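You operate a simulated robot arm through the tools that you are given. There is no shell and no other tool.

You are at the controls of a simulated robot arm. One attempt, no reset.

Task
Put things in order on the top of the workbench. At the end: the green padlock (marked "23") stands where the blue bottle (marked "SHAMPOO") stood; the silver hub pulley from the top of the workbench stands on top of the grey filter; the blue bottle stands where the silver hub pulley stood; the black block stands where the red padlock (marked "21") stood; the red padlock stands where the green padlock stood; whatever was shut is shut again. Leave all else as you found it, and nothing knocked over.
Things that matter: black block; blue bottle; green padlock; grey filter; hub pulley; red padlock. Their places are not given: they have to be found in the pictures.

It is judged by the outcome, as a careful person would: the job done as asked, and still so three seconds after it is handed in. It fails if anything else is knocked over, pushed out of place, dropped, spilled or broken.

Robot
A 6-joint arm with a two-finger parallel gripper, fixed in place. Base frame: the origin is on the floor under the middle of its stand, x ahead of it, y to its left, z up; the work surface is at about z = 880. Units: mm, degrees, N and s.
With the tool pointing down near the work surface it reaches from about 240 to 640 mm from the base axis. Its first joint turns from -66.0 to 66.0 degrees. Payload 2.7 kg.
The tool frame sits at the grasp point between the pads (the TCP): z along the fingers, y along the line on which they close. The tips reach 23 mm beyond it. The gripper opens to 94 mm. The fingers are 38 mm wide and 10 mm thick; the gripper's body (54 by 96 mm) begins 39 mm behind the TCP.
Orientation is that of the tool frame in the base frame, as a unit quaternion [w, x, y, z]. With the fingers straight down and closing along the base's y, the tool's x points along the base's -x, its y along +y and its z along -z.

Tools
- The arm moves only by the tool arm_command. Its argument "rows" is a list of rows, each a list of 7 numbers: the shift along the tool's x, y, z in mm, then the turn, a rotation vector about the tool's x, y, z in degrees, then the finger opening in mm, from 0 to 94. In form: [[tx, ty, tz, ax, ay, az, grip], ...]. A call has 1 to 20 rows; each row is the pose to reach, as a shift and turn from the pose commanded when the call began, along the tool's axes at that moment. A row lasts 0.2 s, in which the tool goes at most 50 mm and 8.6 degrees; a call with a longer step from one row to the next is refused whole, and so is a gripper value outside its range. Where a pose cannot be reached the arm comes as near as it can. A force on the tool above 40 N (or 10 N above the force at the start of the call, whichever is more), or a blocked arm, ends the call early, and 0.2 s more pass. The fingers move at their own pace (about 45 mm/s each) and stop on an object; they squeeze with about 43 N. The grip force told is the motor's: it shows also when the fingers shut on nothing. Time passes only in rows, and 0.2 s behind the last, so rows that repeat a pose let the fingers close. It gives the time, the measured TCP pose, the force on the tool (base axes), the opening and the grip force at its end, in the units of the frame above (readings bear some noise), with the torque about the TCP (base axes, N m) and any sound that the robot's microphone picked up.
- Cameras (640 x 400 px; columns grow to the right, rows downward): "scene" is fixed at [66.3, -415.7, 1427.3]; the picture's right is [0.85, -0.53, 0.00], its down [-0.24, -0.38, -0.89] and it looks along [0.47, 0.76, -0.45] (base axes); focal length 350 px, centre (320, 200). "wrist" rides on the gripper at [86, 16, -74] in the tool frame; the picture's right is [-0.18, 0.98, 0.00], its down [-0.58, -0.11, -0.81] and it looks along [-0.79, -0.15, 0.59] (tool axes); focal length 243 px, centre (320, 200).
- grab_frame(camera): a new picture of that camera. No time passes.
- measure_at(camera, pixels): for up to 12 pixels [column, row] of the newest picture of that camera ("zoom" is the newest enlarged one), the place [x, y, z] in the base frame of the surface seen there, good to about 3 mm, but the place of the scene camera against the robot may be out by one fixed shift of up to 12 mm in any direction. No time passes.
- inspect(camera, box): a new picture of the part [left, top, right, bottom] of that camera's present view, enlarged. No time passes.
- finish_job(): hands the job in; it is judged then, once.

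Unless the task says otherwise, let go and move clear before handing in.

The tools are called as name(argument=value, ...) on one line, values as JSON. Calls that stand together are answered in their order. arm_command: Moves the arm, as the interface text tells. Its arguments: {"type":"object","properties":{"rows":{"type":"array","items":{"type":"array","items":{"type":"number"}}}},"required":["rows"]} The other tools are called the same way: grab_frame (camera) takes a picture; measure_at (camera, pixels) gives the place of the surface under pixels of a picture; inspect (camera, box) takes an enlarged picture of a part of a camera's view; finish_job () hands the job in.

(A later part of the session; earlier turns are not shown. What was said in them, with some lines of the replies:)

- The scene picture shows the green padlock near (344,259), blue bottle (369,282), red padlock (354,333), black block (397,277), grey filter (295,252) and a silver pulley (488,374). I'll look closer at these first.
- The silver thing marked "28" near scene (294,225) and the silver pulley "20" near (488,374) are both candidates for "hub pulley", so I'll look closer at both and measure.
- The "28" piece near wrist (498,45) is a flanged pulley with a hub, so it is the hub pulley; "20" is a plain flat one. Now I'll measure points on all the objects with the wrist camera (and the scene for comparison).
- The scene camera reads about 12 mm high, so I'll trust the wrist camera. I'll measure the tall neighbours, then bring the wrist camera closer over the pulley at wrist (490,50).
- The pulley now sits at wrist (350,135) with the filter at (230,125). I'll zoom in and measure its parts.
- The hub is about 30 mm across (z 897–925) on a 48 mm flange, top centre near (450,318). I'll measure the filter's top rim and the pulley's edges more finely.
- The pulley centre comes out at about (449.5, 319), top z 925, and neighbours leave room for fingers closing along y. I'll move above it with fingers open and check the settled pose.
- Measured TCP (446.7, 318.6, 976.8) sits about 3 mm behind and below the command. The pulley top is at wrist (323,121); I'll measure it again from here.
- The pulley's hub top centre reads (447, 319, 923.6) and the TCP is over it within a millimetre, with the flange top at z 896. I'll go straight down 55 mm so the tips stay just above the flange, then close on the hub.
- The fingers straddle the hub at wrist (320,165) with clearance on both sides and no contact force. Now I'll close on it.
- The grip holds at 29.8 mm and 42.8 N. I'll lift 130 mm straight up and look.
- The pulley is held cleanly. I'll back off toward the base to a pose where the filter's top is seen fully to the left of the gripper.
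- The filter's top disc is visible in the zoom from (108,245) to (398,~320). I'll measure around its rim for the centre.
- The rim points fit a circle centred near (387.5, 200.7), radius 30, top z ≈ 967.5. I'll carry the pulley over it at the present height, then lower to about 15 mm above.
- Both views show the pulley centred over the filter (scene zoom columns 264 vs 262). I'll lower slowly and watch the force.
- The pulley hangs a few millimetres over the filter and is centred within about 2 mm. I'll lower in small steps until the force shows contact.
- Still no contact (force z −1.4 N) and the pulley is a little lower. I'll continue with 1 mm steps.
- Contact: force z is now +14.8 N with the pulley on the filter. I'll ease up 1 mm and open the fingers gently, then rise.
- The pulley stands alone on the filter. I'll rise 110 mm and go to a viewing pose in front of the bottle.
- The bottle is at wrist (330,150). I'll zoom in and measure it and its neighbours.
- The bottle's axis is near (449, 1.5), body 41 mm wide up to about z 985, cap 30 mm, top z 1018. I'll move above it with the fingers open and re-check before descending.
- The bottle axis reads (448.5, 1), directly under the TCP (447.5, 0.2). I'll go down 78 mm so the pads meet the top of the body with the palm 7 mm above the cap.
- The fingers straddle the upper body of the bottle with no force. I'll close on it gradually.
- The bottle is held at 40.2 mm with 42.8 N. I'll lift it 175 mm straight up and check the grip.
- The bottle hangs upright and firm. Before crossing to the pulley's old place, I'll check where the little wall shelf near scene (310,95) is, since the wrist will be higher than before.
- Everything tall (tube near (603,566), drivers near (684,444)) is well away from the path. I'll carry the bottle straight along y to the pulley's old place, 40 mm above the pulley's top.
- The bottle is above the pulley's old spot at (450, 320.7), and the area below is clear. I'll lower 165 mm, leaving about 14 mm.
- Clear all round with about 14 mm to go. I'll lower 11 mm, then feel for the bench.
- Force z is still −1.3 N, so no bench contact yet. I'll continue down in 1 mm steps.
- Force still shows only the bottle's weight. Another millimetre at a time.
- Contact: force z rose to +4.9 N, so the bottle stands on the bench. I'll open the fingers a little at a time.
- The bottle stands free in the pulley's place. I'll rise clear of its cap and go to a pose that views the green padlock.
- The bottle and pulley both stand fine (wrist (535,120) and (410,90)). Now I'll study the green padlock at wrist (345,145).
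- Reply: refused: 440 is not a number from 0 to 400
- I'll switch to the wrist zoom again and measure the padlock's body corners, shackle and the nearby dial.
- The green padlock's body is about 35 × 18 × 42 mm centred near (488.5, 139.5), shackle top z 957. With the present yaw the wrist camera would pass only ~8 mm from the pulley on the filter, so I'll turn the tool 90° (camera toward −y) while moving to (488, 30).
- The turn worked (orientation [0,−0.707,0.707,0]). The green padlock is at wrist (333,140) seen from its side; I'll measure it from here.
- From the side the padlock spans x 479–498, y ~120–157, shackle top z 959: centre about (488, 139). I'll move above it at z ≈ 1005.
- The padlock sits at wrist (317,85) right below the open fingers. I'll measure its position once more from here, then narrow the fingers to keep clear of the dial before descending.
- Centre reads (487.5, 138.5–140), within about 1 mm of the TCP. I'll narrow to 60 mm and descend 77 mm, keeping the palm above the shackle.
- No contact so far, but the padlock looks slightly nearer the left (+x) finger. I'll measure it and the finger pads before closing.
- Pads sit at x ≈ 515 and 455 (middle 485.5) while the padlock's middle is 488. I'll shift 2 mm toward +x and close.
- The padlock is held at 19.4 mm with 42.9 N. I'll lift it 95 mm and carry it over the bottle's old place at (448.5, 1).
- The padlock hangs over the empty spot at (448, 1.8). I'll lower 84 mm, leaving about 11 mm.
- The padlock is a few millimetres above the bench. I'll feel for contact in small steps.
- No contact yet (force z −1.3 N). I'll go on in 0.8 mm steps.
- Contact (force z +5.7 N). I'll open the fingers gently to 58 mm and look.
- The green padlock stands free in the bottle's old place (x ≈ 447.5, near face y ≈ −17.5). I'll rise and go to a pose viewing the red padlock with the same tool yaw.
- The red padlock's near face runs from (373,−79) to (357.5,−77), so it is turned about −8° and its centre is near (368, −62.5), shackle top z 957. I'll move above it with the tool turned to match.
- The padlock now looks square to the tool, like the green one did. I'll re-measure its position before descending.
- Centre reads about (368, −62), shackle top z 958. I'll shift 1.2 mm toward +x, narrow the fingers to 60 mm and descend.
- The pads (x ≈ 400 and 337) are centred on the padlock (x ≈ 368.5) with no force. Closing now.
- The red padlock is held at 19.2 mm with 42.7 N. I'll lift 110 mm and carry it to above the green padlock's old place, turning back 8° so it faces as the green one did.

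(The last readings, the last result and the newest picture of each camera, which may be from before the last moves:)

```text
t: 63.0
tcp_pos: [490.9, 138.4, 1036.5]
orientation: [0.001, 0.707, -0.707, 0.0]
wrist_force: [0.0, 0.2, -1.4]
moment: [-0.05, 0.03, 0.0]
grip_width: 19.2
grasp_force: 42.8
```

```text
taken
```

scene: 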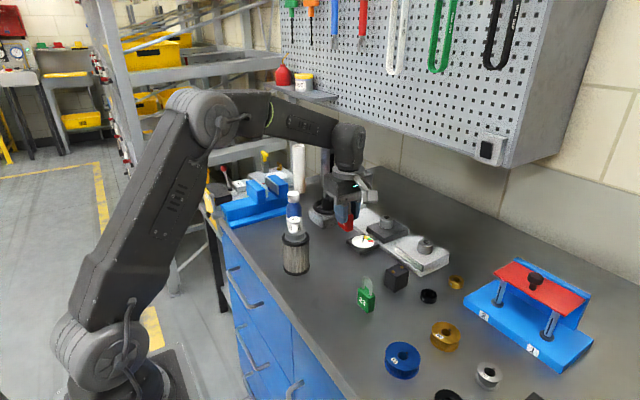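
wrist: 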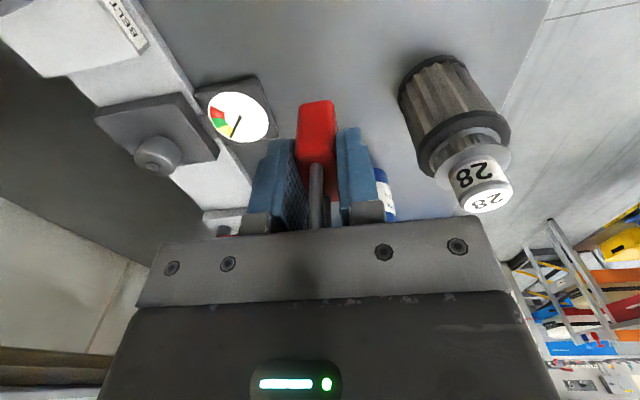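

The red padlock is over the target at about (489.5, 138.3). I'll lower 100 mm and then feel for the bench.

arm_command(rows=[[0, 0, 20, 0, 0, 0, 10], [0, 0, 46, 0, 0, 0, 10], [0, 0, 72, 0, 0, 0, 10], [0, 0, 90, 0, 0, 0, 10], [0, 0, 99, 0, 0, 0, 10], [0, 0, 104, 0, 0, 0, 10], [0, 0, 106, 0, 0, 0, 10], [0, 0, 106, 0, 0, 0, 10]])

grab_frame(camera="wrist")

inspect(camera="scene", box=[290, 190, 418, 270])

```text
t: 64.8
tcp_pos: [488.5, 138.8, 928.7]
orientation: [-0.001, -0.707, 0.707, 0.001]
wrist_force: [-1.3, 0.0, -1.7]
moment: [-0.02, 0.0, 0.0]
grip_width: 19.3
grasp_force: 42.8
```

```text
taken
```

wrist: 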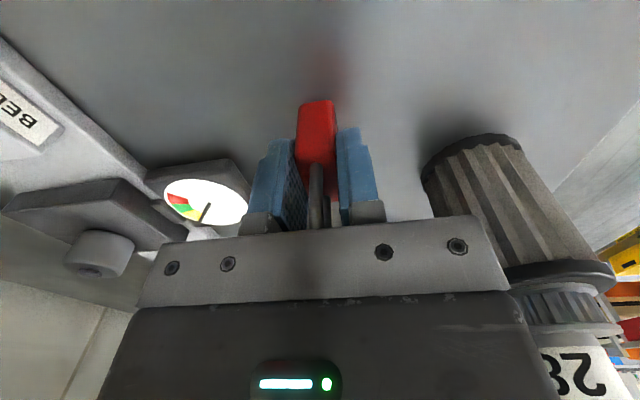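

```text
5.00 times, centred on (354, 230) of scene
```

zoom: 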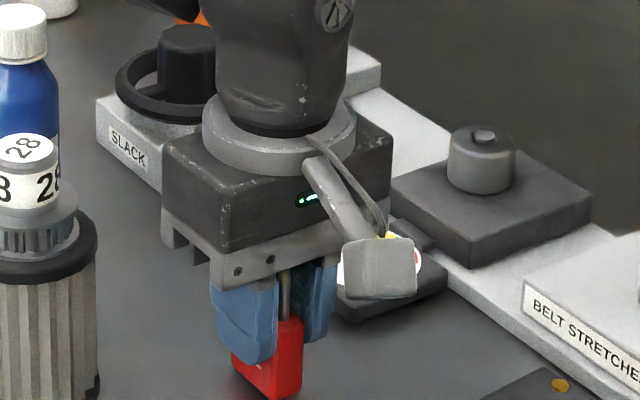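

The view matches the one when green was gripped there (dial at (205,203) vs (203,203)). I'll step down to contact.

arm_command(rows=[[0, 0, 1.5, 0, 0, 0, 10], [0, 0, 2.5, 0, 0, 0, 10], [0, 0, 2.5, 0, 0, 0, 10]])

arm_command(rows=[[0, 0, 0.8, 0, 0, 0, 10], [0, 0, 0.8, 0, 0, 0, 10]])

arm_command(rows=[[0, 0, 0.8, 0, 0, 0, 10], [0, 0, 0.8, 0, 0, 0, 10]])

```text
t: 65.6
tcp_pos: [488.8, 138.6, 925.8]
orientation: [0.0, -0.707, 0.707, 0.001]
wrist_force: [-0.7, -0.5, -1.4]
moment: [-0.03, 0.0, 0.0]
grip_width: 19.2
grasp_force: 42.9
```

```text
t: 66.2
tcp_pos: [488.9, 138.2, 927.5]
orientation: [0.0, -0.707, 0.707, 0.0]
wrist_force: [-0.4, 0.0, -0.2]
moment: [0.01, -0.02, 0.02]
grip_width: 19.3
grasp_force: 43.3
```

```text
t: 66.8
tcp_pos: [487.9, 138.4, 925.5]
orientation: [0.0, 0.707, -0.707, 0.0]
wrist_force: [0.0, -0.4, 0.5]
moment: [-0.01, 0.01, 0.01]
grip_width: 19.4
grasp_force: 43.0
```

Force z has risen slightly (−1.4 → +0.5 N), so it may just be touching. One more small step.

arm_command(rows=[[0, 0, 0.7, 0, 0, 0, 10], [0, 0, 0.7, 0, 0, 0, 10]])

```text
t: 67.4
tcp_pos: [488.4, 138.5, 925.9]
orientation: [0.0, 0.707, -0.707, 0.0]
wrist_force: [-0.4, -0.9, 2.4]
moment: [-0.03, 0.02, 0.0]
grip_width: 19.4
grasp_force: 42.9
```

Force z is now +2.4 N (weight gone and pressing slightly), so it rests on the bench. Opening gently.

arm_command(rows=[[0, 0, 0, 0, 0, 0, 22], [0, 0, 0, 0, 0, 0, 32], [0, 0, 0, 0, 0, 0, 46], [0, 0, 0, 0, 0, 0, 58], [0, 0, 0, 0, 0, 0, 58]])

grab_frame(camera="wrist")

measure_at(camera="wrist", pixels=[[300, 120], [330, 120], [298, 150], [332, 150], [315, 160], [315, 140], [340, 180]])

```text
t: 68.6
tcp_pos: [489.5, 138.3, 925.5]
orientation: [0.0, -0.707, 0.707, -0.001]
wrist_force: [-0.2, -0.5, -0.8]
moment: [-0.01, 0.03, 0.0]
grip_width: 58.0
grasp_force: 0.1
```

```text
taken
```

wrist: 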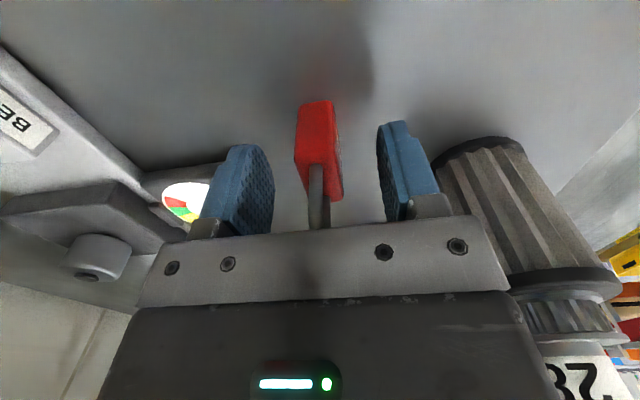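

```text
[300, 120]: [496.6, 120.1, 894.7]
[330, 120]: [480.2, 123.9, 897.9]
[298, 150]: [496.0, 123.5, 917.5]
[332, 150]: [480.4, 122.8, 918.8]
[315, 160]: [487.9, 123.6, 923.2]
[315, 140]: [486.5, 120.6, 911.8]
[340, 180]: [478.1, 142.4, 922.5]
```

The red padlock stands where the green one was (near face y ≈ 121, x 479–497, matching green's earlier numbers). I'll rise and go view the black block.

arm_command(rows=[[0, 0, -15, 0, 0, 0, 58], [0, 0, -50, 0, 0, 0, 70], [0, 0, -85, 0, 0, 0, 80], [0, 0, -115, 0, 0, 0, 90], [35, -8, -115, 0, 0, 0, 94], [78, -18, -115, 0, 0, 0, 94], [122, -28.5, -115, 0, 0, 0, 94], [165, -38.6, -115, 0, 0, 0, 94], [200, -46.8, -115, 0, 0, 0, 94], [218, -51, -115, 0, 0, 0, 94], [218, -51, -115, 0, 0, 0, 94], [218, -51, -115, 0, 0, 0, 94]])

grab_frame(camera="wrist")

grab_frame(camera="scene")

```text
t: 71.2
tcp_pos: [539.3, -80.1, 1040.0]
orientation: [0.0, -0.707, 0.707, 0.0]
wrist_force: [-0.1, 0.0, 0.2]
moment: [0.01, 0.0, -0.01]
grip_width: 94.1
grasp_force: 0.1
```

```text
taken
```

wrist: 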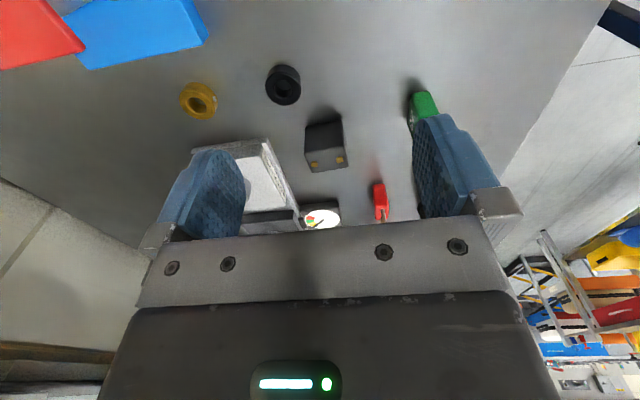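

```text
taken
```

scene: 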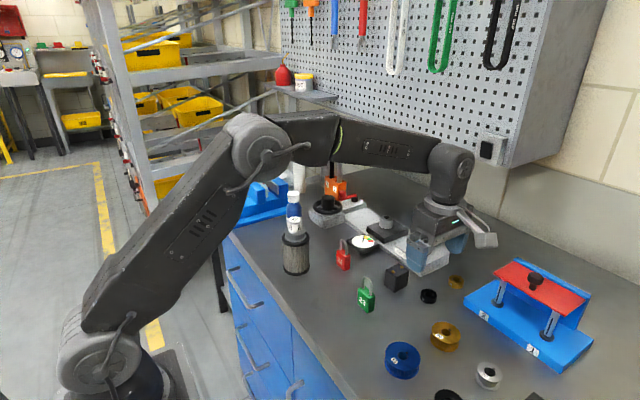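

inspect(camera="wrist", box=[262, 95, 390, 175])

measure_at(camera="zoom", pixels=[[220, 160], [385, 110], [215, 250], [400, 240], [310, 200], [225, 290], [410, 250], [310, 310], [230, 370], [420, 355], [325, 375], [100, 300]])

inspect(camera="scene", box=[340, 230, 468, 310])

```text
5.00 times, centred on (326, 135) of wrist
```

zoom: 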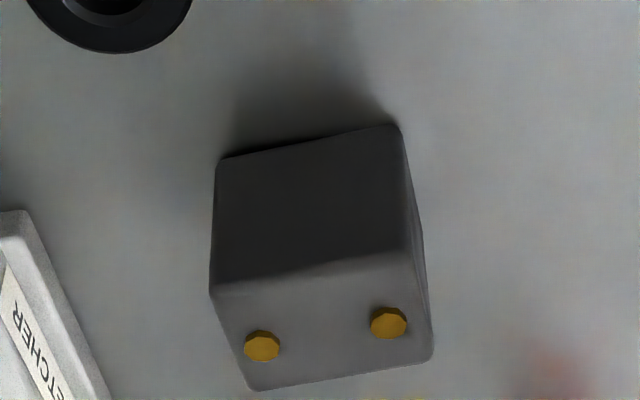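

```text
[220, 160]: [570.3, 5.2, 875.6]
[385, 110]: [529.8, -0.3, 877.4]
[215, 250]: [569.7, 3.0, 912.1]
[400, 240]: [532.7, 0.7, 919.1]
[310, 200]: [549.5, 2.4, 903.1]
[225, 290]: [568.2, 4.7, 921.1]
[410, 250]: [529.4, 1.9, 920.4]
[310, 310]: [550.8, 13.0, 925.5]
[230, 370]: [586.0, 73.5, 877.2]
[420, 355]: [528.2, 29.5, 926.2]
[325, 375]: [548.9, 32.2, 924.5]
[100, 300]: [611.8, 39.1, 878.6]
```

```text
5.00 times, centred on (404, 270) of scene
```

zoom: 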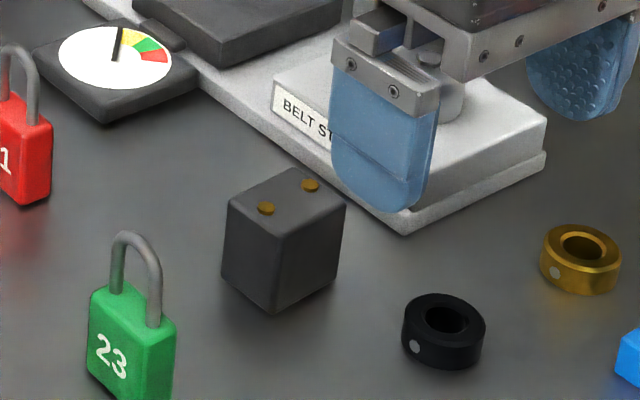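

The block spans about x 529–570, y 2–33, top z 925, turned about +3.5°; centre ≈ (549.5, 18). The belt-stretcher edge is beyond x ≈ 610 there, so closing along x is clear. I'll move above it with the matching turn.

arm_command(rows=[[-28, -3, 0, 0, 0, -1, 94], [-60, -6.5, 5, 0, 0, -2, 94], [-86, -9, 20, 0, 0, -3.5, 94], [-98, -10.5, 42, 0, 0, -3.5, 84], [-98, -10.5, 56, 0, 0, -3.5, 74], [-98, -10.5, 60, 0, 0, -3.5, 66], [-98, -10.5, 60, 0, 0, -3.5, 66]])

grab_frame(camera="wrist")

inspect(camera="wrist", box=[190, 40, 446, 200])

```text
t: 72.8
tcp_pos: [548.9, 19.3, 980.4]
orientation: [0.001, 0.728, -0.686, 0.0]
wrist_force: [0.6, -0.5, -0.4]
moment: [0.0, 0.02, -0.01]
grip_width: 65.7
grasp_force: 0.0
```

```text
taken
```

wrist: 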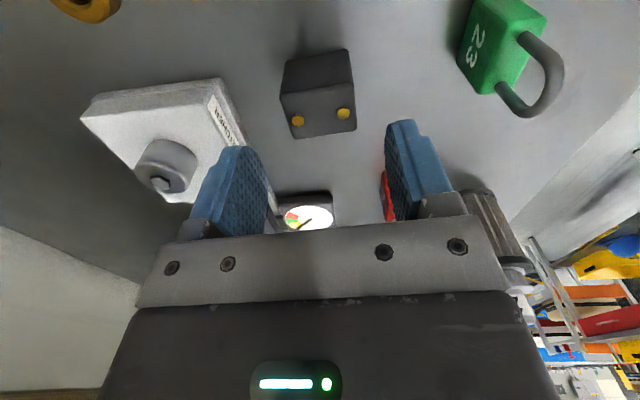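

```text
2.50 times, centred on (318, 120) of wrist
```

zoom: 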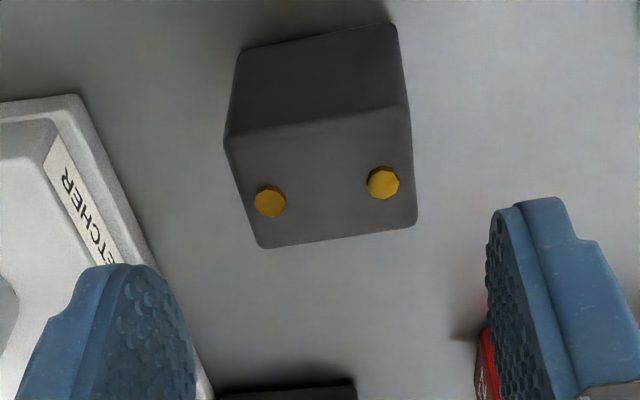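

The block sits at wrist (318,93) between the fingers, with the belt-stretcher edge to the left. I'll measure both before descending.

measure_at(camera="wrist", pixels=[[284, 92], [352, 82], [283, 80], [350, 70], [318, 70], [290, 130], [353, 122], [320, 128], [318, 105], [222, 80], [250, 140], [253, 165]])

```text
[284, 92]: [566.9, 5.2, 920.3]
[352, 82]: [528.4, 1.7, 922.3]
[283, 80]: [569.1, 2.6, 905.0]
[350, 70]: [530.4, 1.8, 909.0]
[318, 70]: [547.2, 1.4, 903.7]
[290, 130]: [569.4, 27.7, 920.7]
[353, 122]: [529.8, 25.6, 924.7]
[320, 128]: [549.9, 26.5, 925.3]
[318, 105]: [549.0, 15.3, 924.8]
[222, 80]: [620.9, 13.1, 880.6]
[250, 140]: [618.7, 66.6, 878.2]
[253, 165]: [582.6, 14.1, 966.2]
```

Block x 528–570, y 2–32; the TCP is centred and the belt stretcher starts at x ≈ 620. I'll descend 68 mm with the fingers at 66 mm.

arm_command(rows=[[0, 0, 15, 0, 0, 0, 66], [0, 0, 35, 0, 0, 0, 66], [0, 0, 52, 0, 0, 0, 66], [0, 0, 63, 0, 0, 0, 66], [0, 0, 68, 0, 0, 0, 66], [0, 0, 68, 0, 0, 0, 66]])

grab_frame(camera="wrist")

measure_at(camera="wrist", pixels=[[280, 150], [350, 150], [315, 150], [262, 180], [388, 150], [388, 175], [318, 185]])

```text
t: 74.2
tcp_pos: [550.6, 18.5, 913.1]
orientation: [0.0, 0.729, -0.685, -0.001]
wrist_force: [0.2, 1.1, 0.6]
moment: [-0.01, 0.01, -0.01]
grip_width: 66.3
grasp_force: 0.1
```

```text
taken
```

wrist: 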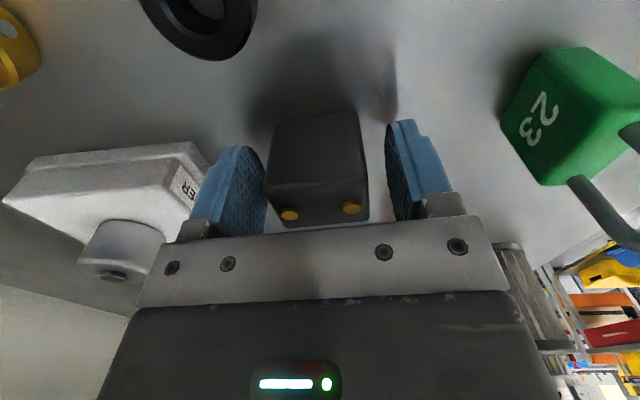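

```text
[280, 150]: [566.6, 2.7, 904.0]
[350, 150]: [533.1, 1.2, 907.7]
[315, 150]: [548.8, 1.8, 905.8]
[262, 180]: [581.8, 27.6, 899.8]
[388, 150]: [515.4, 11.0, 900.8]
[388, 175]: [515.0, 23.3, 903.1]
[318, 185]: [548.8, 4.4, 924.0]
```

The pads (x ≈ 582 and 515) are centred on the block with no contact. Closing now.

arm_command(rows=[[0, 0, 0, 0, 0, 0, 58], [0, 0, 0, 0, 0, 0, 50], [0, 0, 0, 0, 0, 0, 42], [0, 0, 0, 0, 0, 0, 34], [0, 0, 0, 0, 0, 0, 30], [0, 0, 0, 0, 0, 0, 30]])

grab_frame(camera="wrist")

```text
t: 75.6
tcp_pos: [550.1, 18.2, 913.4]
orientation: [0.001, 0.728, -0.686, 0.0]
wrist_force: [-0.6, -0.5, 0.8]
moment: [0.0, 0.0, 0.01]
grip_width: 43.5
grasp_force: 43.7
```

```text
taken
```

wrist: 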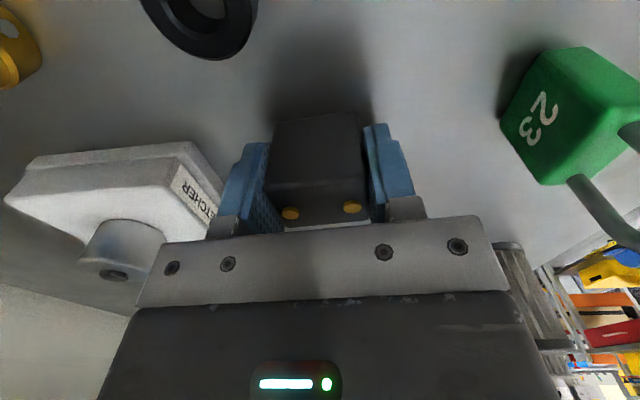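

The block is held at 43.5 mm with 43.7 N. I'll lift 120 mm and carry it over the red padlock's old place at (368, −62), well above the green padlock.

arm_command(rows=[[0, 0, -5, 0, 0, 0, 30], [0, 0, -25, 0, 0, 0, 30], [0, 0, -55, 0, 0, 0, 30], [0, 0, -88, 0, 0, 0, 30], [0, 0, -115, 0, 0, 0, 30], [5, 14, -120, 0, 0, 0, 30], [16, 43, -120, 0, 0, 0, 30], [29, 79, -120, 0, 0, 0, 30], [42, 115, -120, 0, 0, 0, 30], [55, 150, -120, 0, 0, 0, 30], [65, 177, -120, 0, 0, 0, 30], [68.3, 186, -120, 0, 0, 0, 30], [68.3, 186, -120, 0, 0, 0, 30], [68.3, 186, -120, 0, 0, 0, 30]])

grab_frame(camera="wrist")

grab_frame(camera="scene")

```text
t: 78.6
tcp_pos: [368.2, -59.6, 1031.1]
orientation: [0.0, 0.729, -0.685, 0.001]
wrist_force: [0.4, -0.4, -0.6]
moment: [0.04, 0.0, -0.03]
grip_width: 43.5
grasp_force: 43.7
```

```text
taken
```

wrist: 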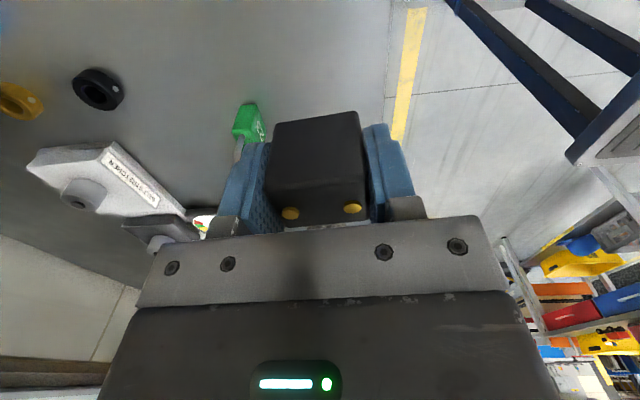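

```text
taken
```

scene: 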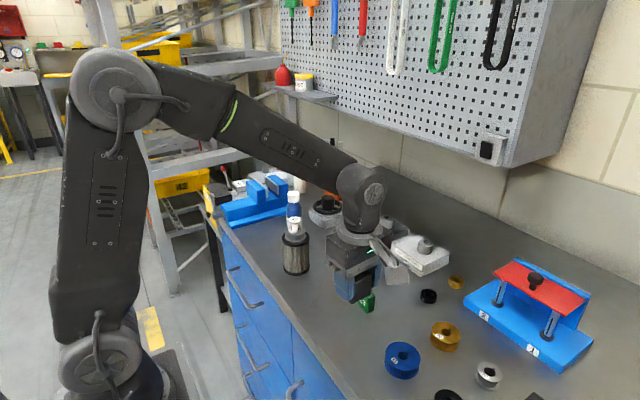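

The block hangs over the target (368, −60). I'll check the blue pulley's edges in the scene picture to be sure of clearance before lowering.

measure_at(camera="scene", pixels=[[387, 356], [418, 356], [402, 345], [395, 370], [388, 350], [366, 300], [375, 305], [350, 345]])

inspect(camera="scene", box=[310, 250, 470, 350])

```text
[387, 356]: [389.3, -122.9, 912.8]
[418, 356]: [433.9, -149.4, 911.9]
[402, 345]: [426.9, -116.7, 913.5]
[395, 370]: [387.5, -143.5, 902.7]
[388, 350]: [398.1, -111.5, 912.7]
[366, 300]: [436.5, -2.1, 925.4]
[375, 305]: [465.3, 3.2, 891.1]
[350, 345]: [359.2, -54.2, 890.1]
```

```text
4.00 times, centred on (390, 300) of scene
```

zoom: 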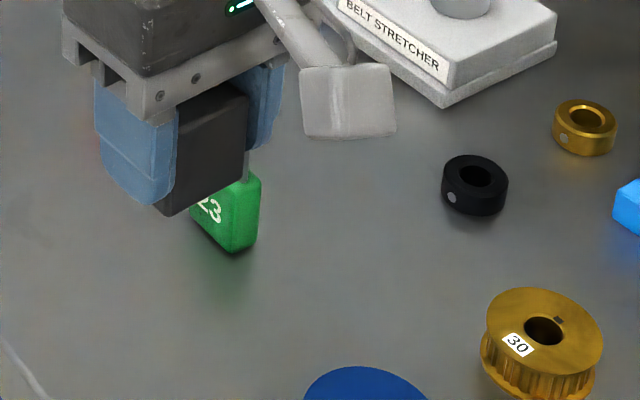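

The blue pulley's centre is about (412, −135), leaving plenty of room. I'll lower 112 mm and then feel for the bench.

arm_command(rows=[[0, 0, 20, 0, 0, 0, 30], [0, 0, 48, 0, 0, 0, 30], [0, 0, 76, 0, 0, 0, 30], [0, 0, 96, 0, 0, 0, 30], [0, 0, 107, 0, 0, 0, 30], [0, 0, 112, 0, 0, 0, 30], [0, 0, 112, 0, 0, 0, 30]])

inspect(camera="scene", box=[300, 270, 460, 370])

grab_frame(camera="wrist")

```text
t: 80.2
tcp_pos: [369.6, -60.4, 919.9]
orientation: [0.0, 0.728, -0.685, 0.0]
wrist_force: [1.0, -0.5, -0.2]
moment: [0.0, -0.03, -0.01]
grip_width: 43.4
grasp_force: 43.0
```

```text
4.00 times, centred on (380, 320) of scene
```

zoom: 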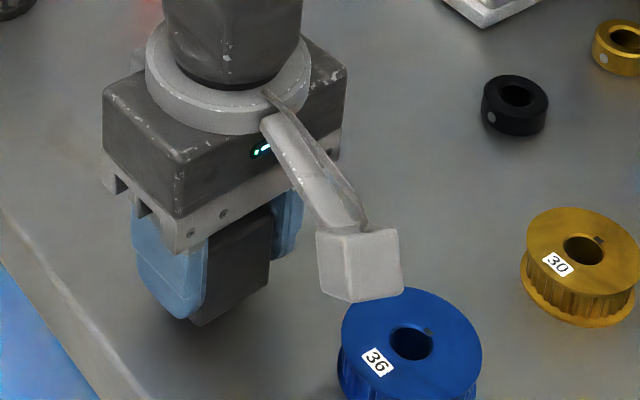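

```text
taken
```

wrist: 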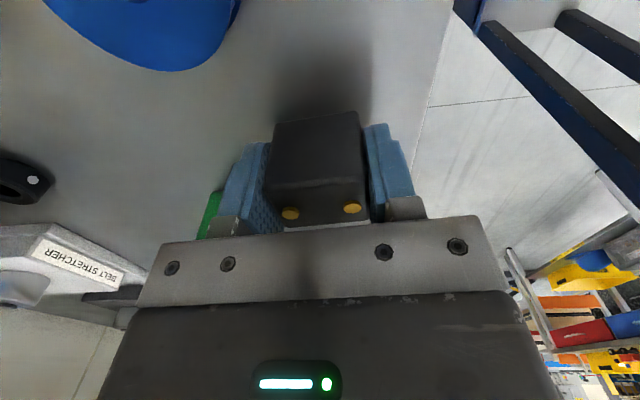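

All clear; about 7 mm remain. I'll step down, watching the force.

arm_command(rows=[[0, 0, 2, 0, 0, 0, 30], [0, 0, 4, 0, 0, 0, 30], [0, 0, 4, 0, 0, 0, 30]])

arm_command(rows=[[0, 0, 1.2, 0, 0, 0, 30], [0, 0, 1.2, 0, 0, 0, 30]])

arm_command(rows=[[0, 0, 0.8, 0, 0, 0, 30], [0, 0, 0.8, 0, 0, 0, 30]])

```text
t: 81.0
tcp_pos: [368.1, -60.9, 916.4]
orientation: [0.0, 0.729, -0.684, 0.001]
wrist_force: [0.1, 0.6, -0.9]
moment: [0.03, -0.02, 0.03]
grip_width: 42.9
grasp_force: 43.0
```

```text
t: 81.6
tcp_pos: [368.7, -60.2, 914.8]
orientation: [0.001, 0.729, -0.685, 0.0]
wrist_force: [-0.2, 0.1, -1.2]
moment: [-0.04, 0.0, 0.03]
grip_width: 43.6
grasp_force: 42.7
```

```text
t: 82.2
tcp_pos: [368.0, -61.7, 913.4]
orientation: [0.0, 0.729, -0.685, 0.0]
wrist_force: [0.8, 0.4, -0.5]
moment: [0.0, -0.03, -0.02]
grip_width: 43.6
grasp_force: 43.3
```

No contact yet (force z −0.5 N, TCP z ≈ 914). Continuing in small steps.

arm_command(rows=[[0, 0, 0.8, 0, 0, 0, 30], [0, 0, 0.8, 0, 0, 0, 30]])

arm_command(rows=[[0, 0, 0.8, 0, 0, 0, 30], [0, 0, 0.8, 0, 0, 0, 30]])

```text
t: 82.8
tcp_pos: [369.0, -61.0, 912.8]
orientation: [0.0, 0.728, -0.685, 0.0]
wrist_force: [-0.5, 0.5, -0.7]
moment: [-0.03, -0.03, -0.04]
grip_width: 43.1
grasp_force: 43.5
```

```text
t: 83.4
tcp_pos: [367.8, -60.9, 914.0]
orientation: [0.0, 0.728, -0.685, 0.001]
wrist_force: [-6.4, -1.4, 18.7]
moment: [0.01, 0.27, -0.02]
grip_width: 43.4
grasp_force: 43.0
```

Contact: force z jumped to +18.7 N. I'll ease up 0.5 mm and open gently.

arm_command(rows=[[0, 0, -0.5, 0, 0, 0, 30], [0, 0, -0.5, 0, 0, 0, 44], [0, 0, -0.5, 0, 0, 0, 50], [0, 0, -0.5, 0, 0, 0, 58], [0, 0, -0.5, 0, 0, 0, 64], [0, 0, -0.5, 0, 0, 0, 64]])

grab_frame(camera="wrist")

measure_at(camera="wrist", pixels=[[282, 150], [350, 150], [315, 150], [318, 190], [275, 180], [364, 180]])

```text
t: 84.8
tcp_pos: [367.3, -60.8, 911.2]
orientation: [0.0, 0.728, -0.685, 0.0]
wrist_force: [0.4, 0.4, -0.5]
moment: [0.02, 0.01, 0.02]
grip_width: 64.2
grasp_force: 0.1
```

```text
taken
```

wrist: 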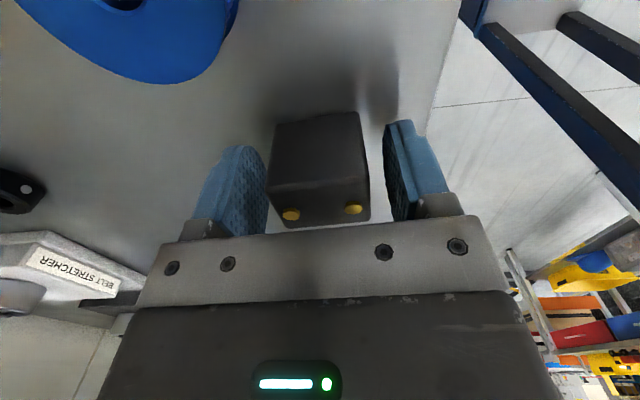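

```text
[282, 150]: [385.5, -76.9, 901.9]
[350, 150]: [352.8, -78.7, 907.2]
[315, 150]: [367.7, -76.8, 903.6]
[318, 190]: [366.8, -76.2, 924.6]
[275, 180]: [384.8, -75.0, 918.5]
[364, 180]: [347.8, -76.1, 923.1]
```

The block stands with near face y ≈ −77 and x ≈ 347–388, i.e. centred on (367.5, −61.3). I'll rise straight up and check everything.

arm_command(rows=[[0, 0, -12, 0, 0, 0, 64], [0, 0, -40, 0, 0, 0, 75], [0, 0, -80, 0, 0, 0, 85], [0, 0, -120, 0, 0, 0, 94], [0, 0, -160, 0, 0, 0, 94], [20, 20, -200, 0, 0, 0, 94], [40, 40, -230, 0, 0, 0, 94], [60, 50, -240, 0, 0, 0, 94], [60, 50, -240, 0, 0, 0, 94]])

grab_frame(camera="scene")

grab_frame(camera="wrist")

```text
t: 86.8
tcp_pos: [319.8, -123.1, 1156.2]
orientation: [-0.001, 0.728, -0.685, 0.0]
wrist_force: [-0.5, -0.7, -0.5]
moment: [0.0, -0.01, -0.01]
grip_width: 94.0
grasp_force: 0.1
```

```text
taken
```

scene: 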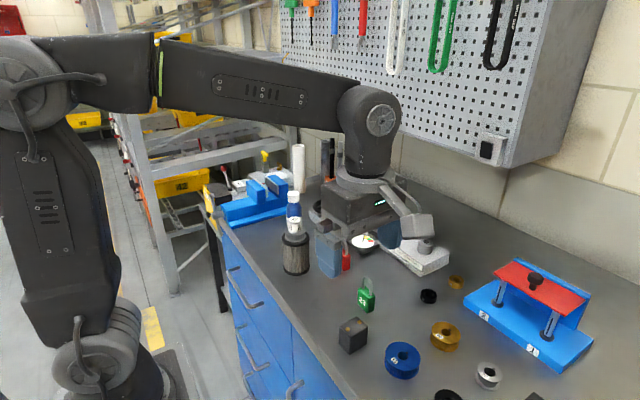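

```text
taken
```

wrist: 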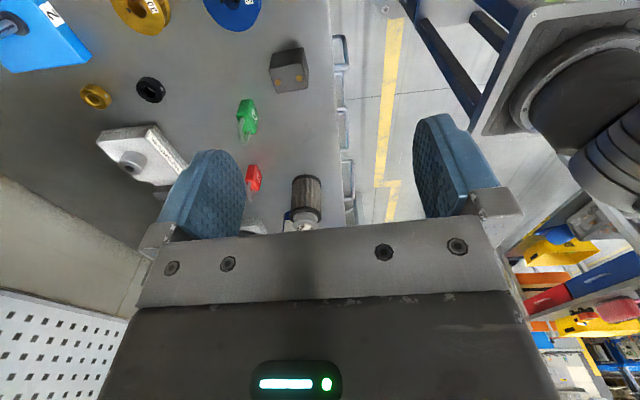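

All five items appear placed and nothing has been disturbed. I'll return near the starting pose with the original orientation to get a clear final look.

arm_command(rows=[[-10, -2, -15, 0, 0, 8.5, 94], [-35, -5, -30, 0, 0, 17, 94], [-60, -9, -45, 0, 0, 25.5, 94], [-85, -13, -45, 0, 0, 34, 94], [-110, -17, -45, 0, 0, 42.5, 94], [-135, -20, -45, 0, 0, 51, 94], [-160, -24, -45, 0, 0, 59.5, 94], [-180, -27, -45, 0, 0, 68, 94], [-200, -30, -45, 0, 0, 76.5, 94], [-210, -32, -45, 0, 0, 85, 94], [-214.4, -32, -45, 0, 0, 93.5, 94], [-214.4, -32, -45, 0, 0, 93.5, 94], [-214.4, -32, -45, 0, 0, 93.5, 94]])

grab_frame(camera="scene")

grab_frame(camera="wrist")

inspect(camera="scene", box=[260, 180, 468, 310])

inspect(camera="scene", box=[320, 270, 528, 400])

```text
t: 89.6
tcp_pos: [340.1, 93.8, 1199.4]
orientation: [0.0, 0.0, 1.0, 0.0]
wrist_force: [-1.3, -0.9, -1.0]
moment: [-0.02, 0.03, 0.0]
grip_width: 94.0
grasp_force: 0.0
```

```text
taken
```

scene: 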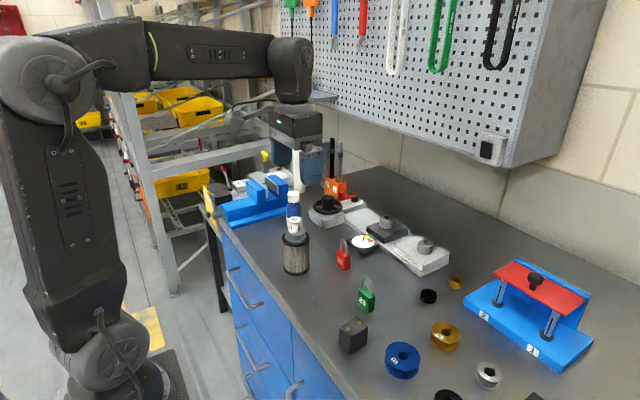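

```text
taken
```

wrist: 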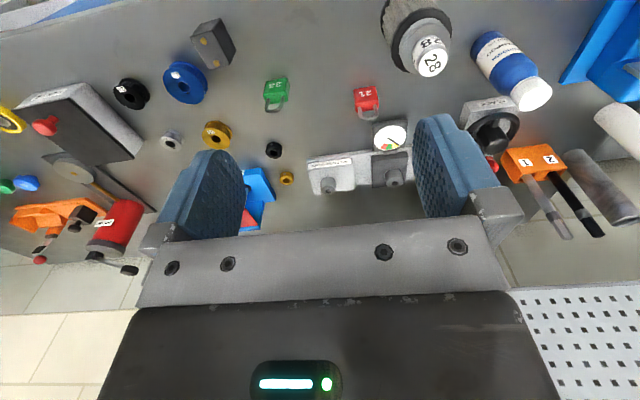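

```text
3.08 times, centred on (364, 245) of scene
```

zoom: 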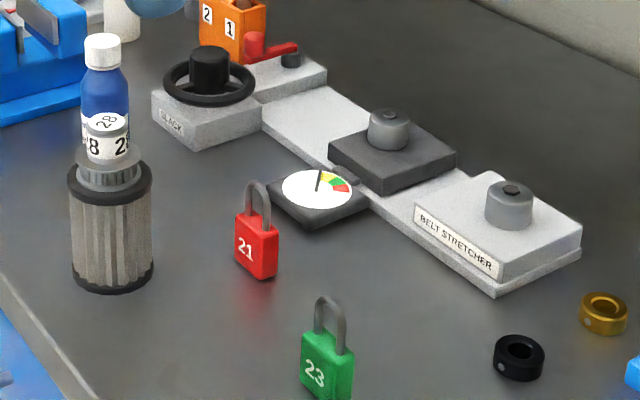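

```text
3.08 times, centred on (424, 335) of scene
```

zoom: 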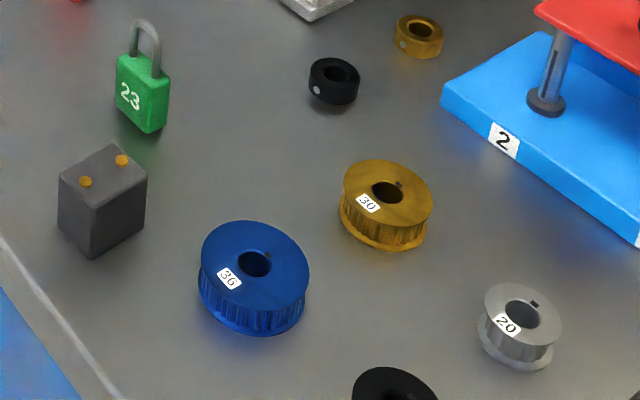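

The final pictures show everything placed:
- The pulley "28" stands on the filter (scene zoom (107,160)).
- The bottle stands upright in the pulley's old place.
- The red "21" padlock stands where the green one was, and the green "23" where the bottle was.
- The black block stands where the red padlock was.

All other items look untouched, nothing was opened, and the arm is clear, so I'm handing in.

finish_job()

```text
The job is handed in.
```

The job is handed in. In the last pictures all five items stand upright in the places you asked for:

| Item | Now stands | Measured position (x, y) |
|---|---|---|
| Silver hub pulley ("28") | on top of the grey filter | about (388, 200), set down centred within about 2 mm |
| Blue bottle | where the hub pulley stood | about (449, 320) |
| Green padlock ("23") | where the blue bottle stood | about (448, 1) |
| Red padlock ("21") | where the green padlock stood | about (488, 139) |
| Black block | where the red padlock stood | about (367.5, −61) |

- **Which pulley:** there were two silver pulleys on the bench. I took "28" as the hub pulley because it has a raised hub; "20" is a plain flat one and was left alone.
- **Accuracy:** I measured both padlocks and the block after releasing them, and each was within about 2 mm of its target. I did not re-measure the bottle; its figure comes from the arm's position when I let go.
- **Everything else:** I opened nothing, so there was nothing to shut. The other items looked undisturbed, and the arm is back near its starting pose with the gripper open and clear.
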